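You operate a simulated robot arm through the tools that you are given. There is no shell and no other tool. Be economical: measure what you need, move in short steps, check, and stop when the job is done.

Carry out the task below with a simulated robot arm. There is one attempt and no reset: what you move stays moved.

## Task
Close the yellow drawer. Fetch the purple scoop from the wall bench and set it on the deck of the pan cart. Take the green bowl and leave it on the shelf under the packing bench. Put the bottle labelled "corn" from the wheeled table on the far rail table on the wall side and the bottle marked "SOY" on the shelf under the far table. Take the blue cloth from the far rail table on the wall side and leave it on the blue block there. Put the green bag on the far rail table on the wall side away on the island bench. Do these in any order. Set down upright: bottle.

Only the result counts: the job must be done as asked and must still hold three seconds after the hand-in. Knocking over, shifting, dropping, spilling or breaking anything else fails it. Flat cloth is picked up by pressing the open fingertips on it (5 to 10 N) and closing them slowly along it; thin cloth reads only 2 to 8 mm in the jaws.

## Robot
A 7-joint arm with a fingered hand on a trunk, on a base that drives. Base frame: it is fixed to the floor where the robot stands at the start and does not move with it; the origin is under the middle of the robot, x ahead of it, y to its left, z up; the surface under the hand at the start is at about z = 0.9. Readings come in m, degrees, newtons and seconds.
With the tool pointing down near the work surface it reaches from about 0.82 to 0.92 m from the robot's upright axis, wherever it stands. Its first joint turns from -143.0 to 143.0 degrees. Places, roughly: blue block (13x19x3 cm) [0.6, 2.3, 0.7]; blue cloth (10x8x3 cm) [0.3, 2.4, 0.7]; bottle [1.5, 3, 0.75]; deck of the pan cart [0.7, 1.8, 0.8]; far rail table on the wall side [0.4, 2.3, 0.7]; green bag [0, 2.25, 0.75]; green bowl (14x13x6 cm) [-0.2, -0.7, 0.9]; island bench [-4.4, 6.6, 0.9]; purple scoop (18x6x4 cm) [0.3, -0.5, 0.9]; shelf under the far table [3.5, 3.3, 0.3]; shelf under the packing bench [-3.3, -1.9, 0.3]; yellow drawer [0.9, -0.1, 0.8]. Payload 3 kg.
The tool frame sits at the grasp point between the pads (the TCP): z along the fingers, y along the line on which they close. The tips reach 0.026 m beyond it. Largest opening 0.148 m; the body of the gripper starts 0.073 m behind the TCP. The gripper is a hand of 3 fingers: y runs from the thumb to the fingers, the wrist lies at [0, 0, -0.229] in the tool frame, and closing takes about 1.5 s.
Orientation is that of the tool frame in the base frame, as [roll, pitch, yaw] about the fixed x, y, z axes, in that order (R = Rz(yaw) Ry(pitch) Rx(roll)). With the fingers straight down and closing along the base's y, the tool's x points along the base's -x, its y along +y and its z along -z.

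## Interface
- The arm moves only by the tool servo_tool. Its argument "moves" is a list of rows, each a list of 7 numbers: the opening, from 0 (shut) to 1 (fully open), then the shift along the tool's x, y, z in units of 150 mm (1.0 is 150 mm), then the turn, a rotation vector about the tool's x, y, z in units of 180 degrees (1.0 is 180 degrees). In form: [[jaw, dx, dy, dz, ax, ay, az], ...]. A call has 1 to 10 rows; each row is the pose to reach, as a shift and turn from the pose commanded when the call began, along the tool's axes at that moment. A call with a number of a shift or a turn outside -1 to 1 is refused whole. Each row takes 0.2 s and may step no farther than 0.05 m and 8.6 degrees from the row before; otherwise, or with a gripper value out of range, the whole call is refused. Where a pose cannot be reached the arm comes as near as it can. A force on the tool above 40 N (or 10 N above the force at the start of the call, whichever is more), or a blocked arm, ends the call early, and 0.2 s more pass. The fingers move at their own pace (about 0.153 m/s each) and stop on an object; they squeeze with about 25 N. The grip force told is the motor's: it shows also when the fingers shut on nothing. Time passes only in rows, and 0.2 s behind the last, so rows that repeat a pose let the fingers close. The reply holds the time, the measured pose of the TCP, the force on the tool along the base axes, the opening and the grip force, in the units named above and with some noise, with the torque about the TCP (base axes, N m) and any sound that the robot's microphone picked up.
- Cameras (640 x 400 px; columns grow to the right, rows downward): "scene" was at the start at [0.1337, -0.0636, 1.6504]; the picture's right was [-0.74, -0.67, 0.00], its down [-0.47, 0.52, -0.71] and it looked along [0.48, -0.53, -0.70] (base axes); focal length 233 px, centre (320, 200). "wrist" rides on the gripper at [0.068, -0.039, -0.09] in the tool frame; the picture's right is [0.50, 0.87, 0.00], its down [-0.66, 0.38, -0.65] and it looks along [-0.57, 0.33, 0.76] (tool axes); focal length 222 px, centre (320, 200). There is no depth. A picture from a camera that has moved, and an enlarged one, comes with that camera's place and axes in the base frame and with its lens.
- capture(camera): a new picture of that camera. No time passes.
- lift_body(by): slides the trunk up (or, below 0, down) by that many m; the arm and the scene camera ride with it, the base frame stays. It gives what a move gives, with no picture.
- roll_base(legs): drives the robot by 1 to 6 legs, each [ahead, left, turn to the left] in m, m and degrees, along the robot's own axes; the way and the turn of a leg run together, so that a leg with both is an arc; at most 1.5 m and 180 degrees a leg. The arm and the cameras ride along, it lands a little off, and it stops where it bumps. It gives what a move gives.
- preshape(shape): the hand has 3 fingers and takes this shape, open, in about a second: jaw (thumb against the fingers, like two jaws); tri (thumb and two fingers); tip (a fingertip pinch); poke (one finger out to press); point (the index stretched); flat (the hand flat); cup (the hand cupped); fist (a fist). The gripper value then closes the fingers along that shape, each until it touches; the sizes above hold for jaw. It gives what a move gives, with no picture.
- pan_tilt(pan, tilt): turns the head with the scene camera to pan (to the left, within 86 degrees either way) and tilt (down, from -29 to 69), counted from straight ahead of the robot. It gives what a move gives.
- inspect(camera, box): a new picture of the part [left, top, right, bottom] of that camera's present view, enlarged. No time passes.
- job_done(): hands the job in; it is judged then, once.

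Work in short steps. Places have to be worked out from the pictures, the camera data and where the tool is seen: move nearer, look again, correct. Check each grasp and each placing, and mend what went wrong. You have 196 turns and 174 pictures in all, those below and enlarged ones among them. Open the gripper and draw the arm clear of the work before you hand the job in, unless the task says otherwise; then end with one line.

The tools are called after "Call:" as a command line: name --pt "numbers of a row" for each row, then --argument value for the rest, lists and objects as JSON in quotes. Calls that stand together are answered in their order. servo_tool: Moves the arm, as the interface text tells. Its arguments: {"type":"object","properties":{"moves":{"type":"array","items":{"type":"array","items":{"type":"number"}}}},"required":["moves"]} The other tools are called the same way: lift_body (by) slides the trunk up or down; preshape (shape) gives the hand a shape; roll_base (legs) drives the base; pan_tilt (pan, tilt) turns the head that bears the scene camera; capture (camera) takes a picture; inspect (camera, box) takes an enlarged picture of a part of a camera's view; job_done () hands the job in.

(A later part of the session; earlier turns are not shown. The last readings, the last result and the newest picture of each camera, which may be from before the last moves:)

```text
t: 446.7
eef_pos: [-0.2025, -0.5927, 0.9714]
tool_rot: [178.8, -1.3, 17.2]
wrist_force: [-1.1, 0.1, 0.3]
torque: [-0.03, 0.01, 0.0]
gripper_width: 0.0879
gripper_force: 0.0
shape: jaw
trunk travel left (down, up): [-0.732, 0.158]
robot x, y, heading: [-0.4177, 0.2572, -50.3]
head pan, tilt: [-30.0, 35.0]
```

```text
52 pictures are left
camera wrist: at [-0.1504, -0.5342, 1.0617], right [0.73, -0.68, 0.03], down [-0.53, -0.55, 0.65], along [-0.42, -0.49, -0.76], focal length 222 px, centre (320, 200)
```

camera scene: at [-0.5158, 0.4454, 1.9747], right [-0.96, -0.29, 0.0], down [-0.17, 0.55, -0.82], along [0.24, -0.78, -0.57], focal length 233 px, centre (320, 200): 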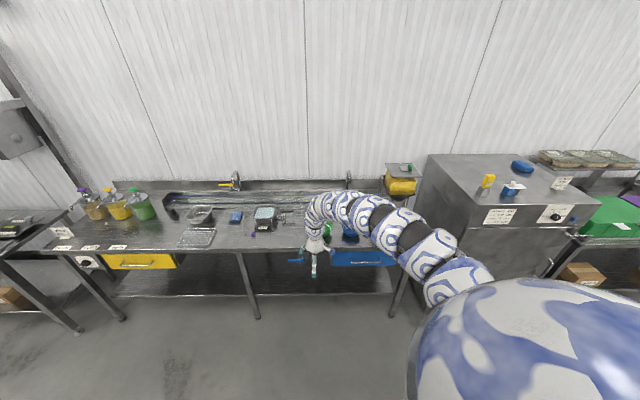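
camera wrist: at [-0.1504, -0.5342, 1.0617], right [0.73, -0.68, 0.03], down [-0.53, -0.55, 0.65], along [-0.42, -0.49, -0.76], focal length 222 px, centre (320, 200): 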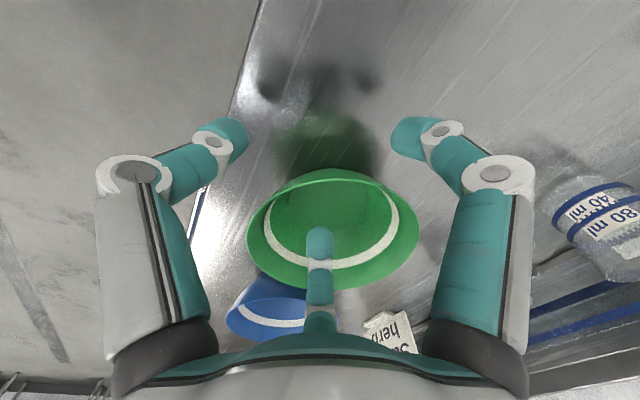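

The bowl shifted about 3 cm (now centre ≈(-0.224,-0.633), rim z≈0.95). I raise, re-centre over its near rim, and go 1.5 cm deeper.

Call:
servo_tool --pt "0.6 0 0 -0.2 0 0 0" --pt "0.6 -0.11 -0.085 -0.2 0 0 0" --pt "0.6 -0.217 -0.171 -0.2 0 0 0" --pt "0.6 -0.217 -0.171 -0.2 0 0 0"

Call:
capture --camera "wrist"

```text
t: 447.7
eef_pos: [-0.2355, -0.5915, 0.9926]
tool_rot: [179.1, -1.5, 17.2]
wrist_force: [-0.8, -0.9, 0.0]
torque: [-0.03, -0.05, 0.0]
gripper_width: 0.0887
gripper_force: 0.0
shape: jaw
out of reach, approached as far as the arm can: row 2, 3, 4
trunk travel left (down, up): [-0.732, 0.158]
robot x, y, heading: [-0.4194, 0.2578, -50.3]
head pan, tilt: [-30.0, 35.0]
```

```text
51 pictures are left
camera wrist: at [-0.1846, -0.5332, 1.0833], right [0.73, -0.68, 0.03], down [-0.53, -0.55, 0.64], along [-0.42, -0.49, -0.76], focal length 222 px, centre (320, 200)
```

wrist: 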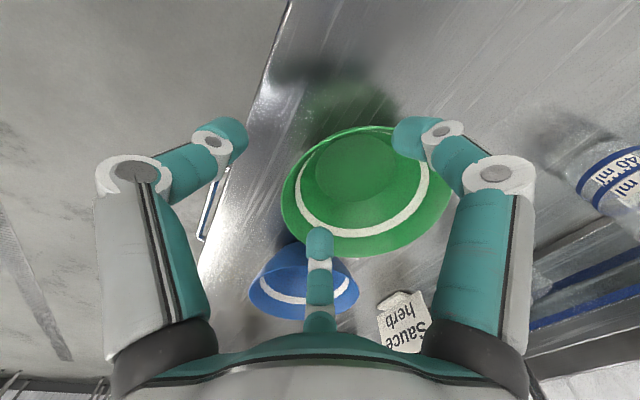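

Call:
roll_base --legs '[[-0.015, 0.006, 0]]'

Call:
lift_body --by -0.038

Call:
servo_tool --pt "0.5 0 0 0 0 0 0" --pt "0.35 0 0 0 0 0 0" --pt "0.2 0 0 0 0 0 0" --pt "0.1 0 0 0 0 0 0" --pt "0 0 0 0 0 0 0" --pt "0 0 0 0 0 0 0" --pt "0 0 0 0 0 0 0"

Call:
capture --camera "wrist"

```text
t: 448.5
eef_pos: [-0.2415, -0.5748, 0.9936]
tool_rot: [178.9, -1.2, 17.2]
wrist_force: [0.2, -0.1, 0.9]
torque: [-0.04, -0.02, -0.01]
gripper_width: 0.0884
gripper_force: 0.2
shape: jaw
trunk travel left (down, up): [-0.732, 0.158]
robot x, y, heading: [-0.4244, 0.2725, -50.4]
head pan, tilt: [-30.0, 35.0]
```

```text
t: 449.3
eef_pos: [-0.2409, -0.5756, 0.954]
tool_rot: [179.1, -1.2, 17.1]
wrist_force: [-0.2, -0.3, -0.2]
torque: [0.02, 0.02, -0.01]
gripper_width: 0.0887
gripper_force: 0.1
shape: jaw
trunk travel left (down, up): [-0.694, 0.196]
robot x, y, heading: [-0.4208, 0.2743, -50.3]
head pan, tilt: [-30.0, 35.0]
```

```text
t: 450.9
eef_pos: [-0.2416, -0.5762, 0.9564]
tool_rot: [179.0, -1.2, 17.2]
wrist_force: [-1.1, -1.3, 5.6]
torque: [-0.42, 0.44, 0.04]
gripper_width: 0.0052
gripper_force: 24.8
shape: jaw
trunk travel left (down, up): [-0.694, 0.196]
robot x, y, heading: [-0.4205, 0.2739, -50.4]
head pan, tilt: [-30.0, 35.0]
```

```text
50 pictures are left
camera wrist: at [-0.1894, -0.5177, 1.0456], right [0.73, -0.68, 0.03], down [-0.53, -0.55, 0.65], along [-0.42, -0.49, -0.76], focal length 222 px, centre (320, 200)
```

wrist: 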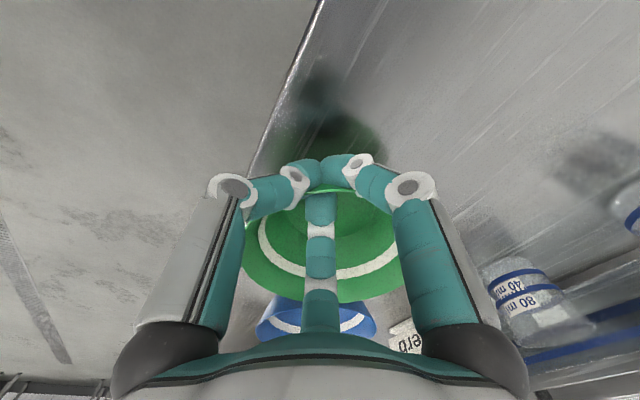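

Test lift by 4 cm and look.

Call:
lift_body --by 0.05

Call:
capture --camera "wrist"

Call:
inspect --camera "scene" --box '[240, 200, 400, 320]'

```text
t: 451.8
eef_pos: [-0.2413, -0.5758, 1.0042]
tool_rot: [179.0, -1.3, 17.2]
wrist_force: [-0.3, 0.5, -1.0]
torque: [0.03, 0.0, -0.03]
gripper_width: 0.0046
gripper_force: 24.6
shape: jaw
trunk travel left (down, up): [-0.744, 0.146]
robot x, y, heading: [-0.4196, 0.2755, -50.4]
head pan, tilt: [-30.0, 35.0]
```

```text
49 pictures are left
camera wrist: at [-0.189, -0.5179, 1.095], right [0.73, -0.68, 0.03], down [-0.53, -0.55, 0.64], along [-0.42, -0.49, -0.76], focal length 222 px, centre (320, 200)
```

wrist: 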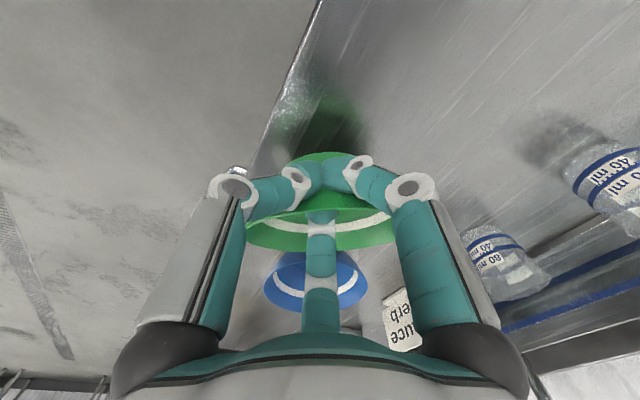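

```text
3.33 times, centred on (320, 260) of scene
camera zoom: at [-0.3564, 0.1222, 1.8296], right [-0.99, -0.17, 0.0], down [-0.1, 0.57, -0.82], along [0.14, -0.81, -0.57], focal length 775 px, centre (320, 0)
```

zoom: 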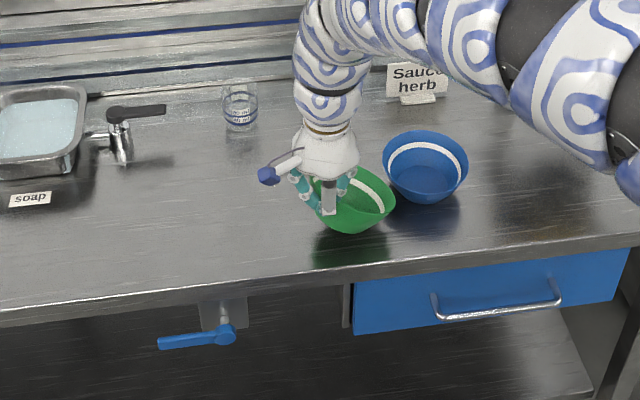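

The bowl hangs from its rim in the pinch, slightly tilted. Raise it, back off and drive to the packing bench.

Call:
lift_body --by 0.12

Call:
roll_base --legs '[[-0.343, 0.139, 0], [-0.468, -1.153, 0], [-0.468, -1.153, 0]]'

Call:
pan_tilt --pan -10 --tilt 35

Call:
capture --camera "scene"

```text
t: 453.3
eef_pos: [-0.2399, -0.5752, 1.1253]
tool_rot: [179.0, -1.4, 17.2]
wrist_force: [-0.5, 0.0, -0.3]
torque: [0.05, -0.05, 0.02]
gripper_width: 0.0043
gripper_force: 24.7
shape: jaw
trunk travel left (down, up): [-0.864, 0.026]
robot x, y, heading: [-0.4192, 0.2806, -50.3]
head pan, tilt: [-30.0, 35.0]
```

```text
t: 467.4
eef_pos: [-2.7262, -0.963, 1.124]
tool_rot: [179.0, -1.3, 16.7]
wrist_force: [0.2, 0.2, -0.9]
torque: [0.03, -0.04, 0.02]
gripper_width: 0.0041
gripper_force: 24.7
shape: jaw
trunk travel left (down, up): [-0.864, 0.026]
robot x, y, heading: [-2.9017, -0.1112, -50.9]
head pan, tilt: [-30.0, 35.0]
```

```text
t: 468.2
eef_pos: [-2.7266, -0.9634, 1.124]
tool_rot: [179.0, -1.2, 16.6]
wrist_force: [0.7, -0.4, -0.7]
torque: [0.02, -0.03, 0.02]
gripper_width: 0.0045
gripper_force: 24.9
shape: jaw
trunk travel left (down, up): [-0.864, 0.026]
robot x, y, heading: [-2.9034, -0.1152, -50.9]
head pan, tilt: [-10.0, 35.0]
```

```text
47 pictures are left
camera scene: at [-2.8073, -0.2532, 1.9496], right [-0.87, -0.49, 0.0], down [-0.28, 0.5, -0.82], along [0.4, -0.72, -0.57], focal length 233 px, centre (320, 200)
```

scene: 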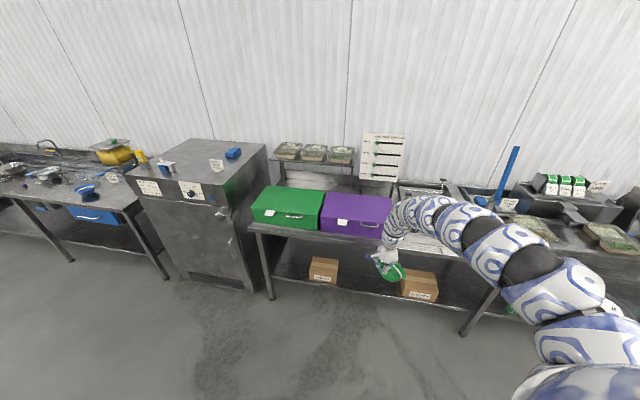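

The shelf (z≈0.25) is free between the boxes, e −2.65 to −3.18. I lower the trunk outside the bench, stretch the arm forward, then drive the bowl in under the bench.

Call:
lift_body --by -0.4

Call:
lift_body --by -0.36

Call:
servo_tool --pt "0 0 0.15 -0.1 0 0 0" --pt "0 0 0.3 -0.2 0 0 0" --pt "0 0 0.45 -0.2 0 0 0" --pt "0 0 0.6 -0.2 0 0 0" --pt "0 0 0.67 -0.2 0 0 0"

Call:
pan_tilt --pan -20 --tilt 25

Call:
capture --camera "scene"

Call:
capture --camera "wrist"

```text
t: 472.0
eef_pos: [-2.7253, -0.9617, 0.7247]
tool_rot: [179.0, -1.3, 16.7]
wrist_force: [0.0, 0.3, -0.8]
torque: [0.01, -0.04, -0.02]
gripper_width: 0.0044
gripper_force: 24.8
shape: jaw
trunk travel left (down, up): [-0.464, 0.426]
robot x, y, heading: [-2.8997, -0.1102, -50.8]
head pan, tilt: [-10.0, 35.0]
```

```text
t: 475.5
eef_pos: [-2.7254, -0.9626, 0.3651]
tool_rot: [178.9, -1.3, 16.7]
wrist_force: [0.0, 0.0, -0.5]
torque: [0.0, -0.04, 0.0]
gripper_width: 0.0045
gripper_force: 24.7
shape: jaw
trunk travel left (down, up): [-0.104, 0.786]
robot x, y, heading: [-2.895, -0.1123, -50.9]
head pan, tilt: [-10.0, 35.0]
```

```text
t: 476.7
eef_pos: [-2.6973, -1.058, 0.396]
tool_rot: [179.1, -1.3, 16.7]
wrist_force: [-0.2, 0.1, -0.1]
torque: [0.02, 0.0, 0.03]
gripper_width: 0.0042
gripper_force: 24.8
shape: jaw
trunk travel left (down, up): [-0.104, 0.786]
robot x, y, heading: [-2.8951, -0.1138, -51.0]
head pan, tilt: [-10.0, 35.0]
```

```text
t: 477.5
eef_pos: [-2.6977, -1.0586, 0.3948]
tool_rot: [179.0, -1.2, 16.6]
wrist_force: [-0.1, 0.4, 0.6]
torque: [0.03, -0.06, 0.02]
gripper_width: 0.0044
gripper_force: 24.7
shape: jaw
trunk travel left (down, up): [-0.104, 0.786]
robot x, y, heading: [-2.8987, -0.1101, -50.8]
head pan, tilt: [-20.0, 25.0]
```

```text
46 pictures are left
camera scene: at [-2.8197, -0.2631, 1.2053], right [-0.94, -0.33, 0.0], down [-0.14, 0.4, -0.91], along [0.3, -0.86, -0.42], focal length 233 px, centre (320, 200)
```

scene: 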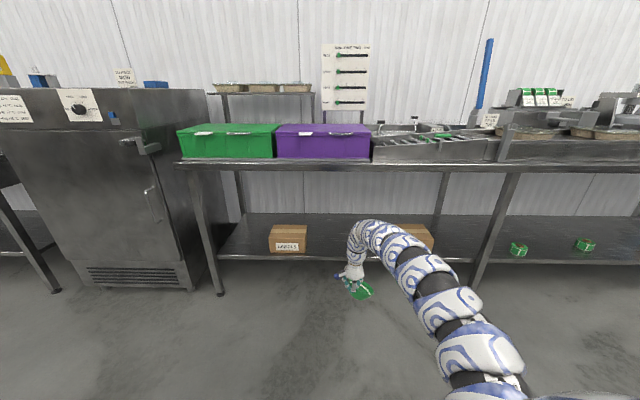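

```text
45 pictures are left
camera wrist: at [-2.6447, -1.0004, 0.4863], right [0.73, -0.69, 0.03], down [-0.54, -0.54, 0.64], along [-0.43, -0.48, -0.76], focal length 222 px, centre (320, 200)
```

wrist: 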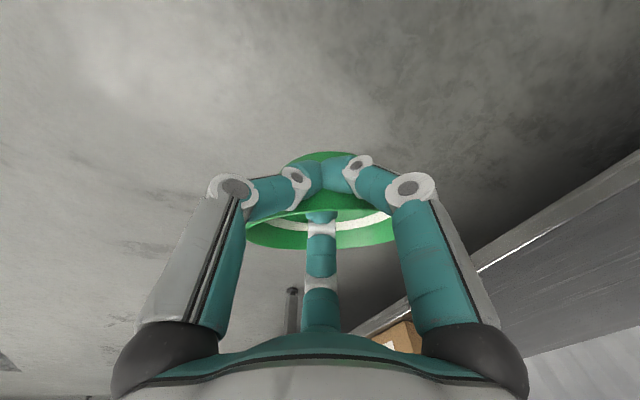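

Shelf surface is at z≈0.25 and the bowl hangs ~0.1 m below the TCP. Raise 5 cm and drive in 0.46 m.

Call:
lift_body --by 0.05

Call:
roll_base --legs '[[0.427, -0.17, 0]]'

Call:
capture --camera "scene"

Call:
capture --camera "wrist"

```text
t: 478.4
eef_pos: [-2.6971, -1.058, 0.4453]
tool_rot: [179.0, -1.3, 16.8]
wrist_force: [0.6, -0.2, -0.9]
torque: [0.04, 0.02, 0.0]
gripper_width: 0.0042
gripper_force: 24.7
shape: jaw
trunk travel left (down, up): [-0.154, 0.736]
robot x, y, heading: [-2.8979, -0.1099, -50.8]
head pan, tilt: [-20.0, 25.0]
```

```text
t: 481.0
eef_pos: [-2.5833, -1.4156, 0.4218]
tool_rot: [-178.4, -1.3, 17.5]
wrist_force: [0.6, 0.6, -0.8]
torque: [0.0, 0.0, -0.03]
gripper_width: 0.0045
gripper_force: 24.8
shape: jaw
trunk travel left (down, up): [-0.154, 0.736]
robot x, y, heading: [-2.779, -0.4953, -52.4]
head pan, tilt: [-20.0, 25.0]
stopped in leg 1: the robot was blocked; the commanded pose is now the measured one
```

```text
44 pictures are left
camera scene: at [-2.7053, -0.6487, 1.258], right [-0.95, -0.3, 0.0], down [-0.13, 0.4, -0.91], along [0.28, -0.86, -0.42], focal length 233 px, centre (320, 200)
```

scene: 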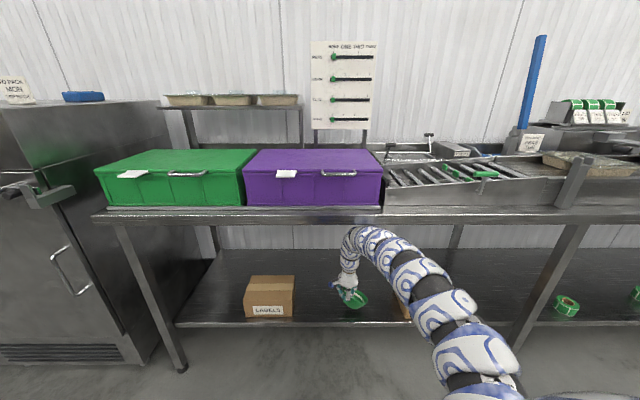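

```text
43 pictures are left
camera wrist: at [-2.5312, -1.3614, 0.515], right [0.74, -0.68, -0.01], down [-0.52, -0.58, 0.63], along [-0.43, -0.46, -0.78], focal length 222 px, centre (320, 200)
```

wrist: 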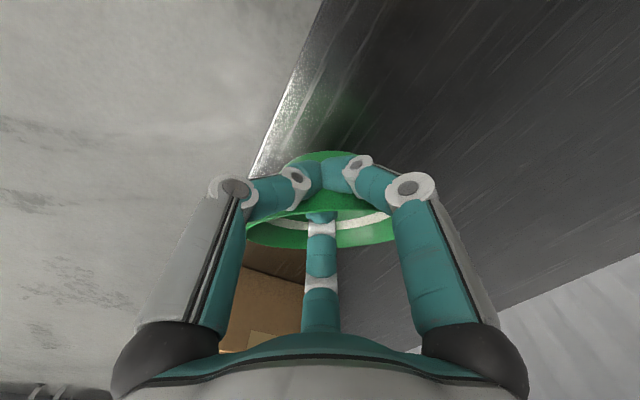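

The elbow touched the bench's front edge. I back off, lower the shoulder and stretch the arm flatter, then re-enter.

Call:
roll_base --legs '[[-0.13, 0.05, 0]]'

Call:
lift_body --by -0.02

Call:
servo_tool --pt "0 0 0.1 -0.15 0.004 0 0" --pt "0 0 0.2 -0.3 0.008 0 0" --pt "0 0 0.35 -0.45 0.012 0 0" --pt "0 0 0.5 -0.6 0.014 0 0" --pt "0 0 0.6 -0.73 0.014 0 0"

Call:
lift_body --by -0.09

Call:
capture --camera "scene"

```text
t: 482.3
eef_pos: [-2.6267, -1.2813, 0.4212]
tool_rot: [-178.4, -1.4, 17.4]
wrist_force: [0.3, 0.0, -1.1]
torque: [0.0, -0.01, 0.03]
gripper_width: 0.0046
gripper_force: 24.7
shape: jaw
trunk travel left (down, up): [-0.154, 0.736]
robot x, y, heading: [-2.8203, -0.3622, -52.2]
head pan, tilt: [-20.0, 25.0]
```

```text
t: 483.0
eef_pos: [-2.6253, -1.2809, 0.402]
tool_rot: [-178.5, -1.4, 17.3]
wrist_force: [-0.5, 0.5, -1.1]
torque: [-0.01, 0.01, 0.02]
gripper_width: 0.0044
gripper_force: 24.4
shape: jaw
trunk travel left (down, up): [-0.134, 0.756]
robot x, y, heading: [-2.8246, -0.3616, -52.2]
head pan, tilt: [-20.0, 25.0]
```

```text
t: 484.2
eef_pos: [-2.6109, -1.3271, 0.509]
tool_rot: [-175.9, -1.5, 17.3]
wrist_force: [0.7, 0.4, 0.7]
torque: [0.09, 0.02, 0.0]
gripper_width: 0.0046
gripper_force: 25.2
shape: jaw
out of reach, approached as far as the arm can: row 4, 5
trunk travel left (down, up): [-0.134, 0.756]
robot x, y, heading: [-2.8248, -0.36, -52.1]
head pan, tilt: [-20.0, 25.0]
```

```text
t: 485.4
eef_pos: [-2.6115, -1.3288, 0.4207]
tool_rot: [-175.9, -1.5, 17.5]
wrist_force: [-0.1, -0.5, -1.2]
torque: [0.03, -0.04, 0.01]
gripper_width: 0.0041
gripper_force: 24.7
shape: jaw
trunk travel left (down, up): [-0.044, 0.846]
robot x, y, heading: [-2.8254, -0.359, -52.2]
head pan, tilt: [-20.0, 25.0]
```

```text
42 pictures are left
camera scene: at [-2.7471, -0.5139, 1.1454], right [-0.95, -0.3, 0.0], down [-0.13, 0.4, -0.91], along [0.28, -0.86, -0.42], focal length 233 px, centre (320, 200)
```

scene: 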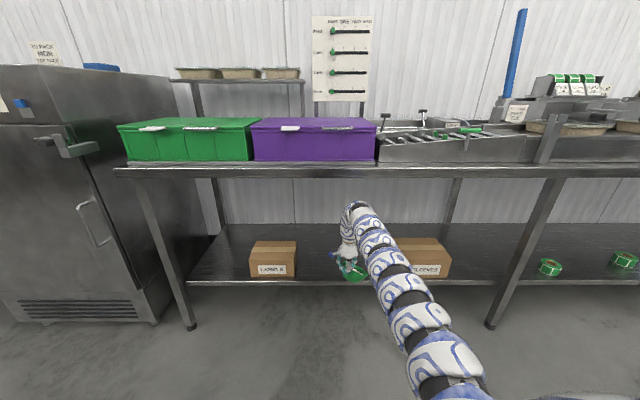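

Arm is now flat under the bench edge. Drive in 0.18 m.

Call:
roll_base --legs '[[0.169, -0.062, 0]]'

Call:
inspect --camera "scene" --box '[240, 180, 440, 330]'

```text
t: 486.9
eef_pos: [-2.5604, -1.5005, 0.4209]
tool_rot: [-176.0, -1.5, 17.2]
wrist_force: [0.9, 0.6, -0.3]
torque: [0.05, -0.01, -0.03]
gripper_width: 0.0044
gripper_force: 24.9
shape: jaw
trunk travel left (down, up): [-0.044, 0.846]
robot x, y, heading: [-2.7676, -0.5363, -52.3]
head pan, tilt: [-20.0, 25.0]
```

```text
2.67 times, centred on (340, 255) of scene
camera zoom: at [-2.6934, -0.6864, 1.1454], right [-0.95, -0.3, 0.0], down [-0.13, 0.4, -0.91], along [0.27, -0.86, -0.42], focal length 620 px, centre (267, 53)
```

zoom: 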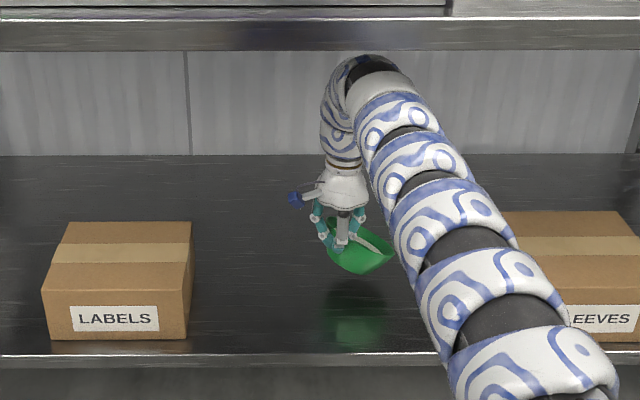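

The bowl is over the free shelf spot. Lower slowly by the arm until contact.

Call:
servo_tool --pt "0 0 0 0.1 0 0 0" --pt "0 0 0 0.2 0 0 0" --pt "0 0 0 0.3 0 0 0" --pt "0 0 0 0.37 0 0 0" --pt "0 0 0 0.44 0 0 0" --pt "0 0 0 0.5 0 0 0"

Call:
inspect --camera "scene" --box '[240, 180, 440, 330]'

```text
t: 488.4
eef_pos: [-2.5582, -1.4955, 0.3504]
tool_rot: [-176.3, -1.5, 17.1]
wrist_force: [2.5, 1.1, 24.4]
torque: [-0.91, 0.84, -0.03]
gripper_width: 0.0067
gripper_force: 25.5
shape: jaw
trunk travel left (down, up): [-0.044, 0.846]
robot x, y, heading: [-2.7716, -0.5298, -52.1]
head pan, tilt: [-20.0, 25.0]
```

```text
2.67 times, centred on (340, 255) of scene
camera zoom: at [-2.6938, -0.6845, 1.1461], right [-0.95, -0.3, 0.0], down [-0.13, 0.4, -0.91], along [0.27, -0.86, -0.42], focal length 620 px, centre (267, 53)
```

zoom: 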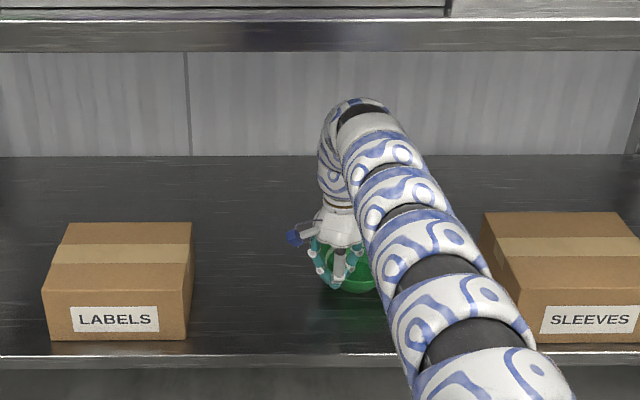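

Contact; the bowl sits on the shelf. Unload 2 mm and open.

Call:
servo_tool --pt "0 0 0 -0.03 0 0 0" --pt "0.25 0 0 -0.03 0 0 0" --pt "0.4 0 0 -0.03 0 0 0" --pt "0.5 0 0 -0.03 0 0 0"

Call:
capture --camera "wrist"

Call:
inspect --camera "scene" --box '[240, 180, 440, 330]'

```text
t: 489.4
eef_pos: [-2.5595, -1.4945, 0.3491]
tool_rot: [-176.0, -1.4, 17.2]
wrist_force: [-0.3, -0.5, -0.4]
torque: [0.0, 0.02, 0.0]
gripper_width: 0.0731
gripper_force: 0.0
shape: jaw
trunk travel left (down, up): [-0.044, 0.846]
robot x, y, heading: [-2.77, -0.535, -52.4]
head pan, tilt: [-20.0, 25.0]
```

```text
39 pictures are left
camera wrist: at [-2.5058, -1.4452, 0.4437], right [0.73, -0.68, -0.05], down [-0.52, -0.6, 0.61], along [-0.44, -0.42, -0.79], focal length 222 px, centre (320, 200)
```

wrist: 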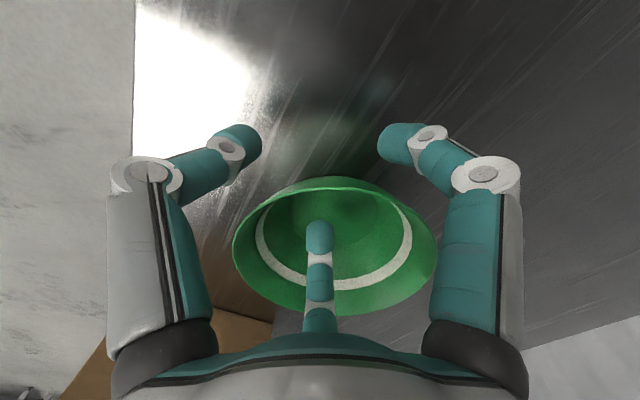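

```text
2.67 times, centred on (340, 255) of scene
camera zoom: at [-2.6934, -0.6865, 1.1453], right [-0.95, -0.3, 0.0], down [-0.13, 0.4, -0.91], along [0.27, -0.86, -0.42], focal length 620 px, centre (267, 53)
```

zoom: 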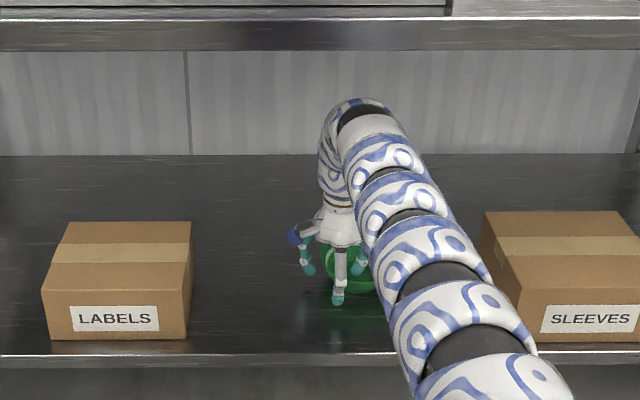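

Bowl stands upright on the shelf. Raise the fingers out by the arm, then back out.

Call:
servo_tool --pt "0.5 0 0 -0.12 0 0 0" --pt "0.5 0 0 -0.25 0 0 0" --pt "0.5 0 0 -0.37 0 0 0" --pt "0.5 0 0 -0.5 0 0 0"

Call:
roll_base --legs '[[-0.5, 0.185, 0]]'

Call:
lift_body --by 0.4

Call:
capture --camera "scene"

```text
t: 490.4
eef_pos: [-2.5599, -1.5003, 0.4246]
tool_rot: [-176.0, -1.4, 17.3]
wrist_force: [-0.6, -0.1, -0.5]
torque: [0.01, 0.03, -0.01]
gripper_width: 0.0735
gripper_force: 0.0
shape: jaw
trunk travel left (down, up): [-0.044, 0.846]
robot x, y, heading: [-2.7658, -0.531, -52.7]
head pan, tilt: [-20.0, 25.0]
```

```text
t: 493.4
eef_pos: [-2.7236, -0.994, 0.4258]
tool_rot: [-175.9, -1.4, 16.7]
wrist_force: [-1.1, 0.0, -0.6]
torque: [0.0, 0.01, -0.01]
gripper_width: 0.0733
gripper_force: 0.0
shape: jaw
trunk travel left (down, up): [-0.044, 0.846]
robot x, y, heading: [-2.9249, -0.0253, -52.8]
head pan, tilt: [-20.0, 25.0]
```

```text
t: 497.3
eef_pos: [-2.7255, -0.9934, 0.8251]
tool_rot: [-176.0, -1.4, 16.8]
wrist_force: [0.3, -0.3, 0.4]
torque: [0.02, -0.01, 0.0]
gripper_width: 0.0735
gripper_force: 0.1
shape: jaw
trunk travel left (down, up): [-0.444, 0.446]
robot x, y, heading: [-2.9254, -0.0209, -52.9]
head pan, tilt: [-20.0, 25.0]
```

```text
37 pictures are left
camera scene: at [-2.8509, -0.178, 1.5453], right [-0.96, -0.29, 0.0], down [-0.12, 0.4, -0.91], along [0.27, -0.87, -0.42], focal length 233 px, centre (320, 200)
```

scene: 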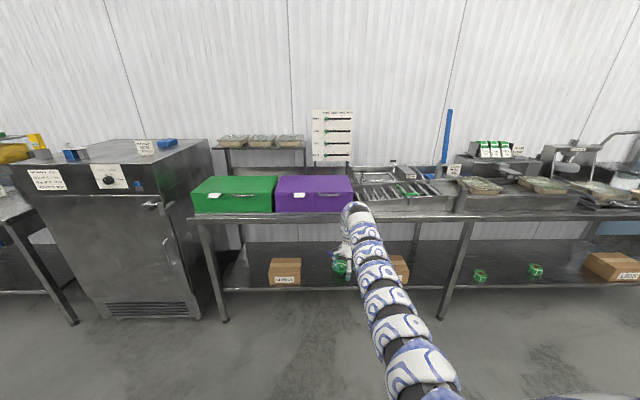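

The bowl is on the packing-bench shelf. Now the bottles: I swing the arm forward and drive along the corridor to the wheeled table.

Call:
lift_body --by 0.3

Call:
roll_base --legs '[[0, 0, 95], [1.0245, -0.5845, 0], [1.0245, -0.5845, 0], [1.0245, -0.5845, 0], [1.0245, -0.5845, 0]]'

Call:
pan_tilt --pan 50 --tilt 25

Call:
capture --camera "scene"

```text
t: 500.3
eef_pos: [-2.7259, -0.9937, 1.1245]
tool_rot: [-176.0, -1.3, 16.7]
wrist_force: [0.0, 1.0, -0.8]
torque: [-0.02, 0.0, 0.03]
gripper_width: 0.0735
gripper_force: 0.0
shape: jaw
trunk travel left (down, up): [-0.744, 0.146]
robot x, y, heading: [-2.9284, -0.0231, -53.2]
head pan, tilt: [-20.0, 25.0]
```

```text
t: 526.9
eef_pos: [2.5353, 1.4826, 1.1256]
tool_rot: [-176.0, -1.4, 114.2]
wrist_force: [0.5, 0.2, 0.3]
torque: [0.02, 0.0, -0.01]
gripper_width: 0.0738
gripper_force: 0.0
shape: jaw
trunk travel left (down, up): [-0.744, 0.146]
robot x, y, heading: [1.598, 1.1599, 44.6]
head pan, tilt: [-20.0, 25.0]
```

```text
t: 528.4
eef_pos: [2.5347, 1.4823, 1.1264]
tool_rot: [-176.1, -1.5, 114.2]
wrist_force: [0.0, 0.5, 0.0]
torque: [0.0, -0.02, 0.02]
gripper_width: 0.0733
gripper_force: 0.0
shape: jaw
trunk travel left (down, up): [-0.744, 0.146]
robot x, y, heading: [1.6004, 1.158, 44.5]
head pan, tilt: [50.0, 25.0]
```

```text
36 pictures are left
camera scene: at [1.6475, 1.3029, 1.8454], right [1.0, 0.08, 0.0], down [0.03, -0.42, -0.91], along [-0.07, 0.9, -0.42], focal length 233 px, centre (320, 200)
```

scene: 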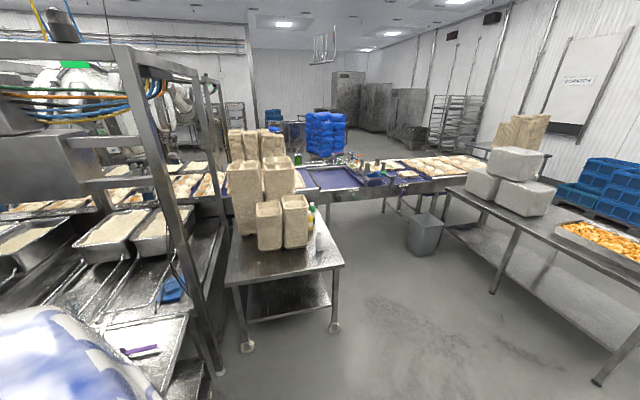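

Call:
inspect --camera "scene" --box '[215, 150, 355, 280]'

Call:
inspect --camera "scene" --box '[290, 190, 340, 260]'

```text
3.08 times, centred on (285, 215) of scene
camera zoom: at [1.6475, 1.3029, 1.8454], right [1.0, 0.08, 0.0], down [0.03, -0.42, -0.91], along [-0.07, 0.9, -0.42], focal length 716 px, centre (428, 154)
```

zoom: 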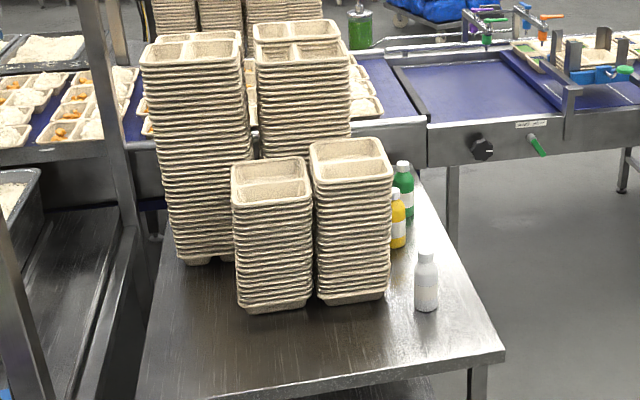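

```text
5.71 times, centred on (315, 225) of scene
camera zoom: at [1.6475, 1.3029, 1.8454], right [1.0, 0.08, 0.0], down [0.03, -0.42, -0.91], along [-0.07, 0.9, -0.42], focal length 1329 px, centre (349, 57)
```

zoom: 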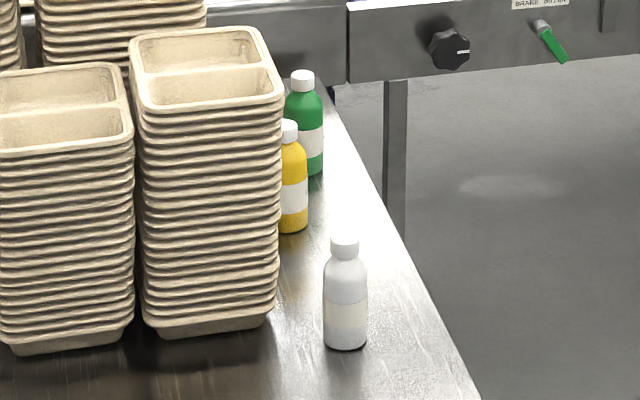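

Three bottles (white, yellow, green) stand on the table; their labels face away. I turn and go to the table's east side to read them.

Call:
roll_base --legs '[[0, 0, 90], [-0.649, -1.274, 0], [0.535, -0.272, 0]]'

Call:
pan_tilt --pan 25 --tilt 35

Call:
capture --camera "scene"

```text
t: 542.4
eef_pos: [2.4458, 3.1101, 1.1255]
tool_rot: [-176.0, -1.5, -155.5]
wrist_force: [0.3, 0.1, -0.2]
torque: [-0.01, 0.0, 0.02]
gripper_width: 0.0732
gripper_force: 0.0
shape: jaw
trunk travel left (down, up): [-0.744, 0.146]
robot x, y, heading: [2.7766, 2.1754, 135.3]
head pan, tilt: [50.0, 25.0]
```

```text
t: 543.2
eef_pos: [2.4463, 3.1085, 1.1263]
tool_rot: [-176.0, -1.4, -155.4]
wrist_force: [0.6, -0.4, 0.4]
torque: [0.03, -0.02, 0.03]
gripper_width: 0.0736
gripper_force: 0.1
shape: jaw
trunk travel left (down, up): [-0.744, 0.146]
robot x, y, heading: [2.7767, 2.1753, 135.2]
head pan, tilt: [25.0, 35.0]
```

```text
33 pictures are left
camera scene: at [2.6375, 2.2595, 1.8297], right [0.34, 0.94, 0.0], down [0.54, -0.2, -0.82], along [-0.77, 0.28, -0.57], focal length 233 px, centre (320, 200)
```

scene: 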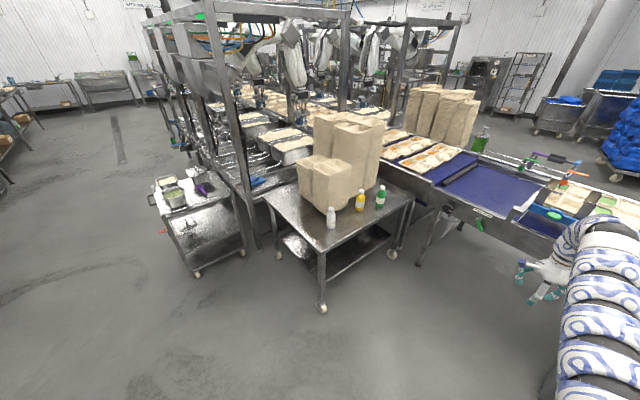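

Call:
inspect --camera "scene" --box '[315, 170, 400, 240]'

```text
5.71 times, centred on (358, 205) of scene
camera zoom: at [2.6375, 2.2595, 1.8297], right [0.34, 0.94, 0.0], down [0.54, -0.2, -0.82], along [-0.77, 0.28, -0.57], focal length 1329 px, centre (106, 171)
```

zoom: 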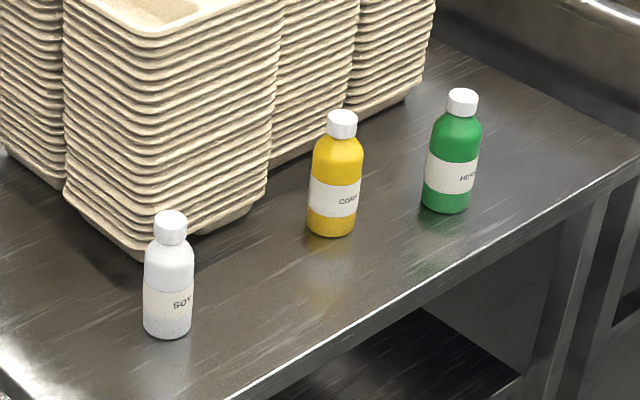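

White is SOY, yellow is CORN, green is HERB. SOY stands at ≈(1.529,2.740), CORN ≈(1.423,3.017), table z≈0.757. I swing the arm toward the table and move alongside SOY.

Call:
roll_base --legs '[[0, 0, 78], [-0.11, -0.72, 0]]'

Call:
servo_tool --pt "0.8 0 0 0 0.01 0.005 0" --pt "0.8 0 0 0 0.02 0.008 0" --pt "0.8 0 0 0 0.02 0.008 0"

Call:
capture --camera "wrist"

```text
t: 550.6
eef_pos: [1.4888, 2.7119, 1.1249]
tool_rot: [-176.0, -1.3, -77.1]
wrist_force: [0.9, 0.4, 0.4]
torque: [0.02, 0.0, -0.01]
gripper_width: 0.0734
gripper_force: 0.0
shape: jaw
trunk travel left (down, up): [-0.744, 0.146]
robot x, y, heading: [2.4691, 2.8465, -146.8]
head pan, tilt: [25.0, 35.0]
```

```text
t: 551.4
eef_pos: [1.4965, 2.7161, 1.1262]
tool_rot: [-172.5, -3.0, -77.3]
wrist_force: [0.1, 0.3, -0.2]
torque: [0.01, -0.03, 0.01]
gripper_width: 0.1185
gripper_force: 0.0
shape: jaw
out of reach, approached as far as the arm can: row 2, 3
trunk travel left (down, up): [-0.744, 0.146]
robot x, y, heading: [2.4708, 2.8488, -146.8]
head pan, tilt: [25.0, 35.0]
```

```text
31 pictures are left
camera wrist: at [1.5385, 2.6614, 1.2235], right [-0.73, -0.68, -0.09], down [-0.6, 0.57, 0.56], along [-0.33, 0.46, -0.82], focal length 222 px, centre (320, 200)
```

wrist: 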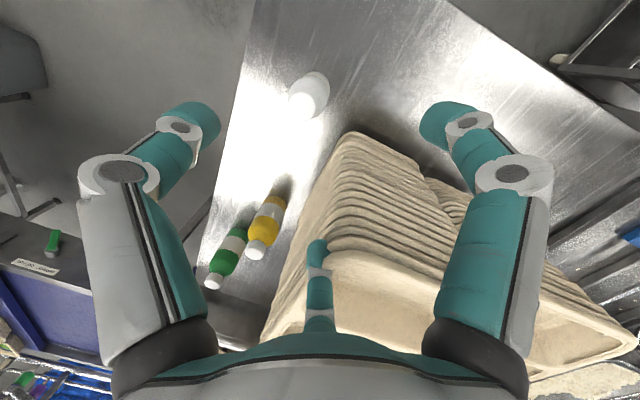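

The hand tilted the wrong way slightly; I level it and shift onto SOY's axis (+3.3,+2.4 cm).

Call:
servo_tool --pt "0.8 0 0 0 -0.02 -0.008 0" --pt "0.8 0 0 0 -0.041 -0.016 0"

```text
t: 552.0
eef_pos: [1.4994, 2.7139, 1.1266]
tool_rot: [-179.9, 0.2, -77.0]
wrist_force: [-1.2, 4.8, 2.0]
torque: [-0.46, -0.13, 0.02]
gripper_width: 0.118
gripper_force: 0.1
shape: jaw
out of reach, approached as far as the arm can: row 1
trunk travel left (down, up): [-0.744, 0.146]
robot x, y, heading: [2.4703, 2.8464, -146.6]
head pan, tilt: [25.0, 35.0]
```

Call:
servo_tool --pt "0.8 -0.06 -0.12 0 0 0 0" --pt "0.8 -0.125 -0.231 0 0 0 0" --pt "0.8 -0.125 -0.231 0 0 0 0"

Call:
capture --camera "wrist"

```text
t: 552.8
eef_pos: [1.5249, 2.7426, 1.1268]
tool_rot: [-179.8, 0.0, -77.1]
wrist_force: [-0.1, 0.7, 0.5]
torque: [0.01, 0.02, 0.02]
gripper_width: 0.1183
gripper_force: 0.1
shape: jaw
trunk travel left (down, up): [-0.744, 0.146]
robot x, y, heading: [2.4709, 2.8488, -146.6]
head pan, tilt: [25.0, 35.0]
```

```text
30 pictures are left
camera wrist: at [1.5796, 2.685, 1.2167], right [-0.73, -0.68, 0.0], down [-0.52, 0.55, 0.65], along [-0.44, 0.48, -0.76], focal length 222 px, centre (320, 200)
```

wrist: 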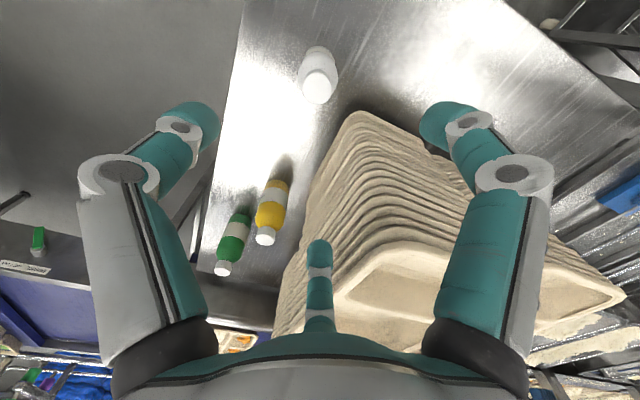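

The stack's flared top is close to the west fingers. I rotate the hand 50° so the fingers come in clear of the stack corner, then lower around SOY.

Call:
servo_tool --pt "0.7 0.03 0 0 0 0 -0.046" --pt "0.7 0.03 0 0 0 0 -0.092" --pt "0.7 0.03 0 0 0 0 -0.138" --pt "0.7 0.03 0 0 0 0 -0.184" --pt "0.7 0.03 0 0 0 0 -0.23" --pt "0.7 0.03 0 0 0 0 -0.277"

Call:
lift_body --by -0.16

Call:
capture --camera "wrist"

```text
t: 554.2
eef_pos: [1.5278, 2.7374, 1.1278]
tool_rot: [180.0, -0.2, -27.1]
wrist_force: [-0.1, -0.6, 0.0]
torque: [-0.01, 0.0, 0.06]
gripper_width: 0.1041
gripper_force: 0.1
shape: jaw
trunk travel left (down, up): [-0.744, 0.146]
robot x, y, heading: [2.4719, 2.8477, -146.7]
head pan, tilt: [25.0, 35.0]
```

```text
t: 556.0
eef_pos: [1.527, 2.7388, 0.9681]
tool_rot: [-179.9, -0.2, -27.2]
wrist_force: [0.0, -0.6, 0.0]
torque: [0.01, -0.01, 0.0]
gripper_width: 0.104
gripper_force: 0.0
shape: jaw
trunk travel left (down, up): [-0.584, 0.306]
robot x, y, heading: [2.4703, 2.8477, -146.9]
head pan, tilt: [25.0, 35.0]
```

```text
29 pictures are left
camera wrist: at [1.6057, 2.7412, 1.057], right [0.05, -1.0, 0.0], down [-0.76, -0.04, 0.65], along [-0.65, -0.03, -0.76], focal length 222 px, centre (320, 200)
```

wrist: 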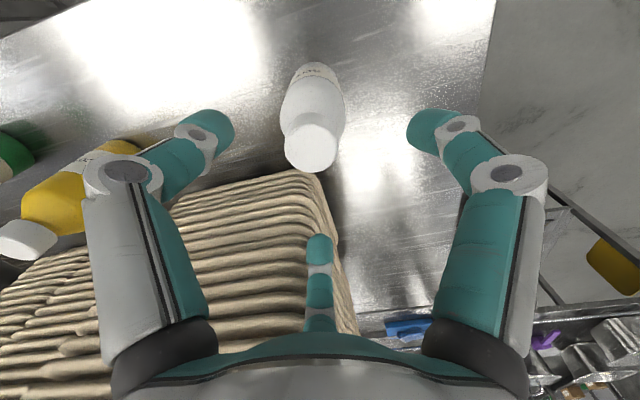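

Bottle is centred between the fingers. Lower 11 cm and close.

Call:
lift_body --by -0.11

Call:
servo_tool --pt "0.6 0 0 0 0 0 0" --pt "0.5 0 0 0 0 0 0" --pt "0.4 0 0 0 0 0 0" --pt "0.2 0 0 0 0 0 0" --pt "0 0 0 0 0 0 0" --pt "0 0 0 0 0 0 0" --pt "0 0 0 0 0 0 0"

Call:
lift_body --by 0.1

Call:
capture --camera "wrist"

```text
t: 557.5
eef_pos: [1.5258, 2.7386, 0.8568]
tool_rot: [-179.8, -0.1, -27.2]
wrist_force: [-0.3, -0.1, 0.6]
torque: [-0.02, 0.03, 0.01]
gripper_width: 0.104
gripper_force: 0.0
shape: jaw
trunk travel left (down, up): [-0.474, 0.416]
robot x, y, heading: [2.4701, 2.8438, -146.7]
head pan, tilt: [25.0, 35.0]
```

```text
t: 559.1
eef_pos: [1.5267, 2.7378, 0.8569]
tool_rot: [-179.9, -0.1, -27.1]
wrist_force: [-0.4, 0.6, -0.3]
torque: [-0.03, -0.01, 0.02]
gripper_width: 0.0501
gripper_force: 24.9
shape: jaw
trunk travel left (down, up): [-0.474, 0.416]
robot x, y, heading: [2.4701, 2.8496, -146.6]
head pan, tilt: [25.0, 35.0]
```

```text
t: 560.4
eef_pos: [1.5263, 2.7379, 0.9556]
tool_rot: [-179.8, -0.2, -27.1]
wrist_force: [-0.2, 0.7, -3.1]
torque: [-0.01, -0.02, 0.01]
gripper_width: 0.0503
gripper_force: 24.8
shape: jaw
trunk travel left (down, up): [-0.574, 0.316]
robot x, y, heading: [2.4711, 2.8495, -146.7]
head pan, tilt: [25.0, 35.0]
```

```text
28 pictures are left
camera wrist: at [1.6053, 2.7411, 1.0464], right [0.05, -1.0, 0.0], down [-0.76, -0.04, 0.65], along [-0.65, -0.03, -0.76], focal length 222 px, centre (320, 200)
```

wrist: 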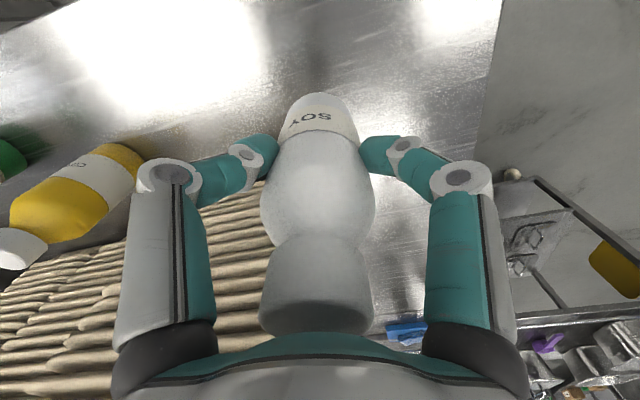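

SOY is in hand. I raise it, swing the arm around via the south and look at the far table's shelf.

Call:
lift_body --by 0.1

Call:
roll_base --legs '[[0, 0, 95]]'

Call:
pan_tilt --pan 65 --tilt 30

Call:
capture --camera "scene"

```text
t: 561.7
eef_pos: [1.5267, 2.7375, 1.0566]
tool_rot: [-179.7, -0.2, -27.2]
wrist_force: [0.1, -0.8, -2.8]
torque: [0.02, 0.03, 0.0]
gripper_width: 0.0499
gripper_force: 25.0
shape: jaw
trunk travel left (down, up): [-0.674, 0.216]
robot x, y, heading: [2.471, 2.8479, -146.8]
head pan, tilt: [25.0, 35.0]
```

```text
t: 566.2
eef_pos: [2.6728, 1.9191, 1.0572]
tool_rot: [-179.8, -0.2, 68.4]
wrist_force: [-0.3, 0.7, -2.3]
torque: [-0.01, 0.01, -0.02]
gripper_width: 0.0499
gripper_force: 25.1
shape: jaw
trunk travel left (down, up): [-0.674, 0.216]
robot x, y, heading: [2.4707, 2.8463, -51.1]
head pan, tilt: [25.0, 35.0]
```

```text
t: 567.2
eef_pos: [2.6708, 1.9201, 1.0567]
tool_rot: [-179.7, -0.2, 68.5]
wrist_force: [0.5, -0.1, -2.1]
torque: [0.02, 0.03, 0.01]
gripper_width: 0.0497
gripper_force: 25.3
shape: jaw
trunk travel left (down, up): [-0.674, 0.216]
robot x, y, heading: [2.4698, 2.8505, -50.8]
head pan, tilt: [65.0, 30.0]
```

```text
27 pictures are left
camera scene: at [2.6074, 2.8037, 1.7674], right [0.24, -0.97, 0.0], down [-0.49, -0.12, -0.87], along [0.84, 0.21, -0.5], focal length 233 px, centre (320, 200)
```

scene: 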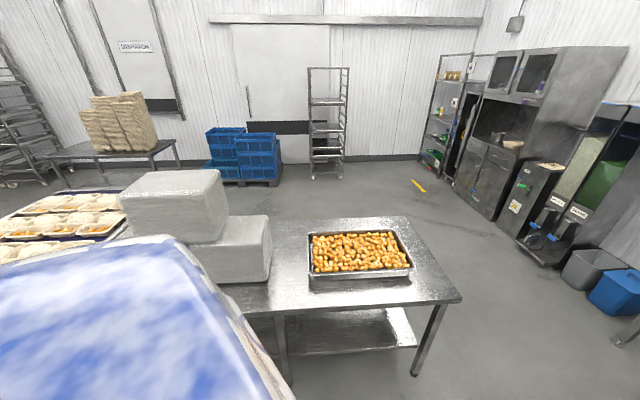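

The far table's west edge is at e≈3.985; its shelf is empty near (3.48,2.93). I lower and stretch the arm in the open, step back west, then swing to face the table.

Call:
lift_body --by -0.4

Call:
lift_body --by -0.25

Call:
servo_tool --pt "0 -0.1 0.07 -0.07 0 0 0" --pt "0 -0.2 0.13 -0.14 0 0 0" --pt "0 -0.3 0.2 -0.2 0 0 0" --pt "0 -0.39 0.26 -0.2 0 0 0"

Call:
roll_base --legs '[[0.099, -0.373, 0], [0, 0, 95.3]]'

Call:
pan_tilt --pan -10 --tilt 30

Call:
capture --camera "scene"

```text
t: 571.1
eef_pos: [2.6711, 1.9192, 0.656]
tool_rot: [-179.8, -0.2, 68.4]
wrist_force: [0.5, -0.1, -2.2]
torque: [-0.01, 0.0, 0.02]
gripper_width: 0.0497
gripper_force: 25.0
shape: jaw
trunk travel left (down, up): [-0.274, 0.616]
robot x, y, heading: [2.4732, 2.8483, -51.1]
head pan, tilt: [65.0, 30.0]
```

```text
t: 573.6
eef_pos: [2.6717, 1.92, 0.4065]
tool_rot: [-179.8, -0.2, 68.4]
wrist_force: [0.4, -0.4, -3.4]
torque: [0.03, 0.01, -0.02]
gripper_width: 0.0498
gripper_force: 25.0
shape: jaw
trunk travel left (down, up): [-0.024, 0.866]
robot x, y, heading: [2.4739, 2.8466, -51.3]
head pan, tilt: [65.0, 30.0]
```

```text
t: 574.6
eef_pos: [2.6847, 1.8505, 0.4364]
tool_rot: [-179.8, -0.1, 68.5]
wrist_force: [1.6, -0.3, -3.8]
torque: [0.01, 0.06, -0.02]
gripper_width: 0.0493
gripper_force: 24.6
shape: jaw
trunk travel left (down, up): [-0.024, 0.866]
robot x, y, heading: [2.475, 2.8477, -51.4]
head pan, tilt: [65.0, 30.0]
```

```text
t: 581.1
eef_pos: [3.2228, 2.8283, 0.4361]
tool_rot: [-179.8, -0.2, 162.8]
wrist_force: [0.0, 0.3, -2.5]
torque: [-0.02, 0.01, -0.03]
gripper_width: 0.0492
gripper_force: 25.3
shape: jaw
trunk travel left (down, up): [-0.024, 0.866]
robot x, y, heading: [2.241, 2.5396, 43.5]
head pan, tilt: [65.0, 30.0]
```

```text
t: 582.5
eef_pos: [3.2221, 2.8294, 0.4356]
tool_rot: [-179.8, -0.2, 162.9]
wrist_force: [0.7, -0.5, -3.1]
torque: [0.01, 0.01, 0.0]
gripper_width: 0.0491
gripper_force: 25.4
shape: jaw
trunk travel left (down, up): [-0.024, 0.866]
robot x, y, heading: [2.2438, 2.5423, 43.3]
head pan, tilt: [-10.0, 30.0]
```

```text
26 pictures are left
camera scene: at [2.3772, 2.6395, 1.1174], right [0.55, -0.84, 0.0], down [-0.42, -0.27, -0.87], along [0.72, 0.48, -0.5], focal length 233 px, centre (320, 200)
```

scene: 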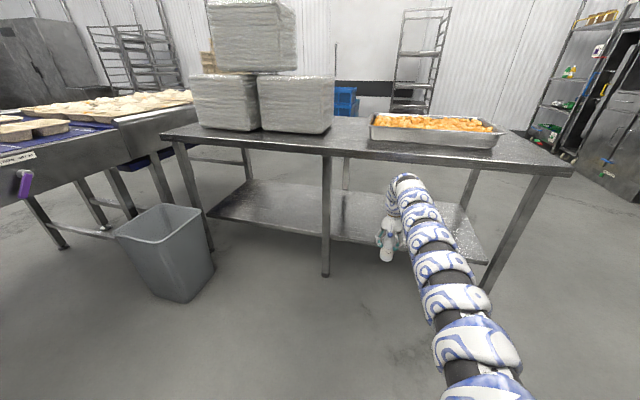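

The shelf lies clear between the legs. I zoom to judge clearances of bottle base over shelf and elbow under the table edge.

Call:
inspect --camera "scene" --box '[320, 130, 520, 280]'

```text
2.67 times, centred on (420, 205) of scene
camera zoom: at [2.3772, 2.6395, 1.1174], right [0.55, -0.84, 0.0], down [-0.42, -0.27, -0.87], along [0.72, 0.48, -0.5], focal length 620 px, centre (53, 187)
```

zoom: 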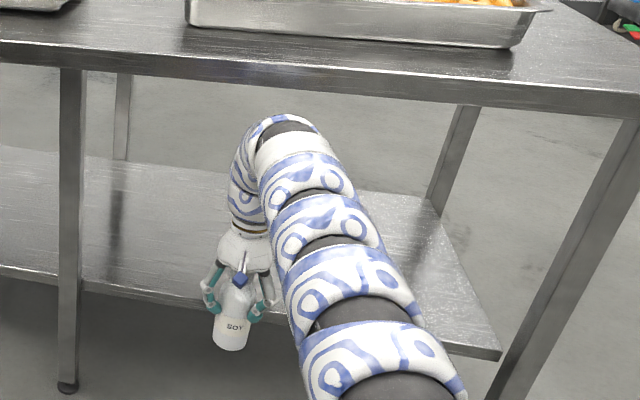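

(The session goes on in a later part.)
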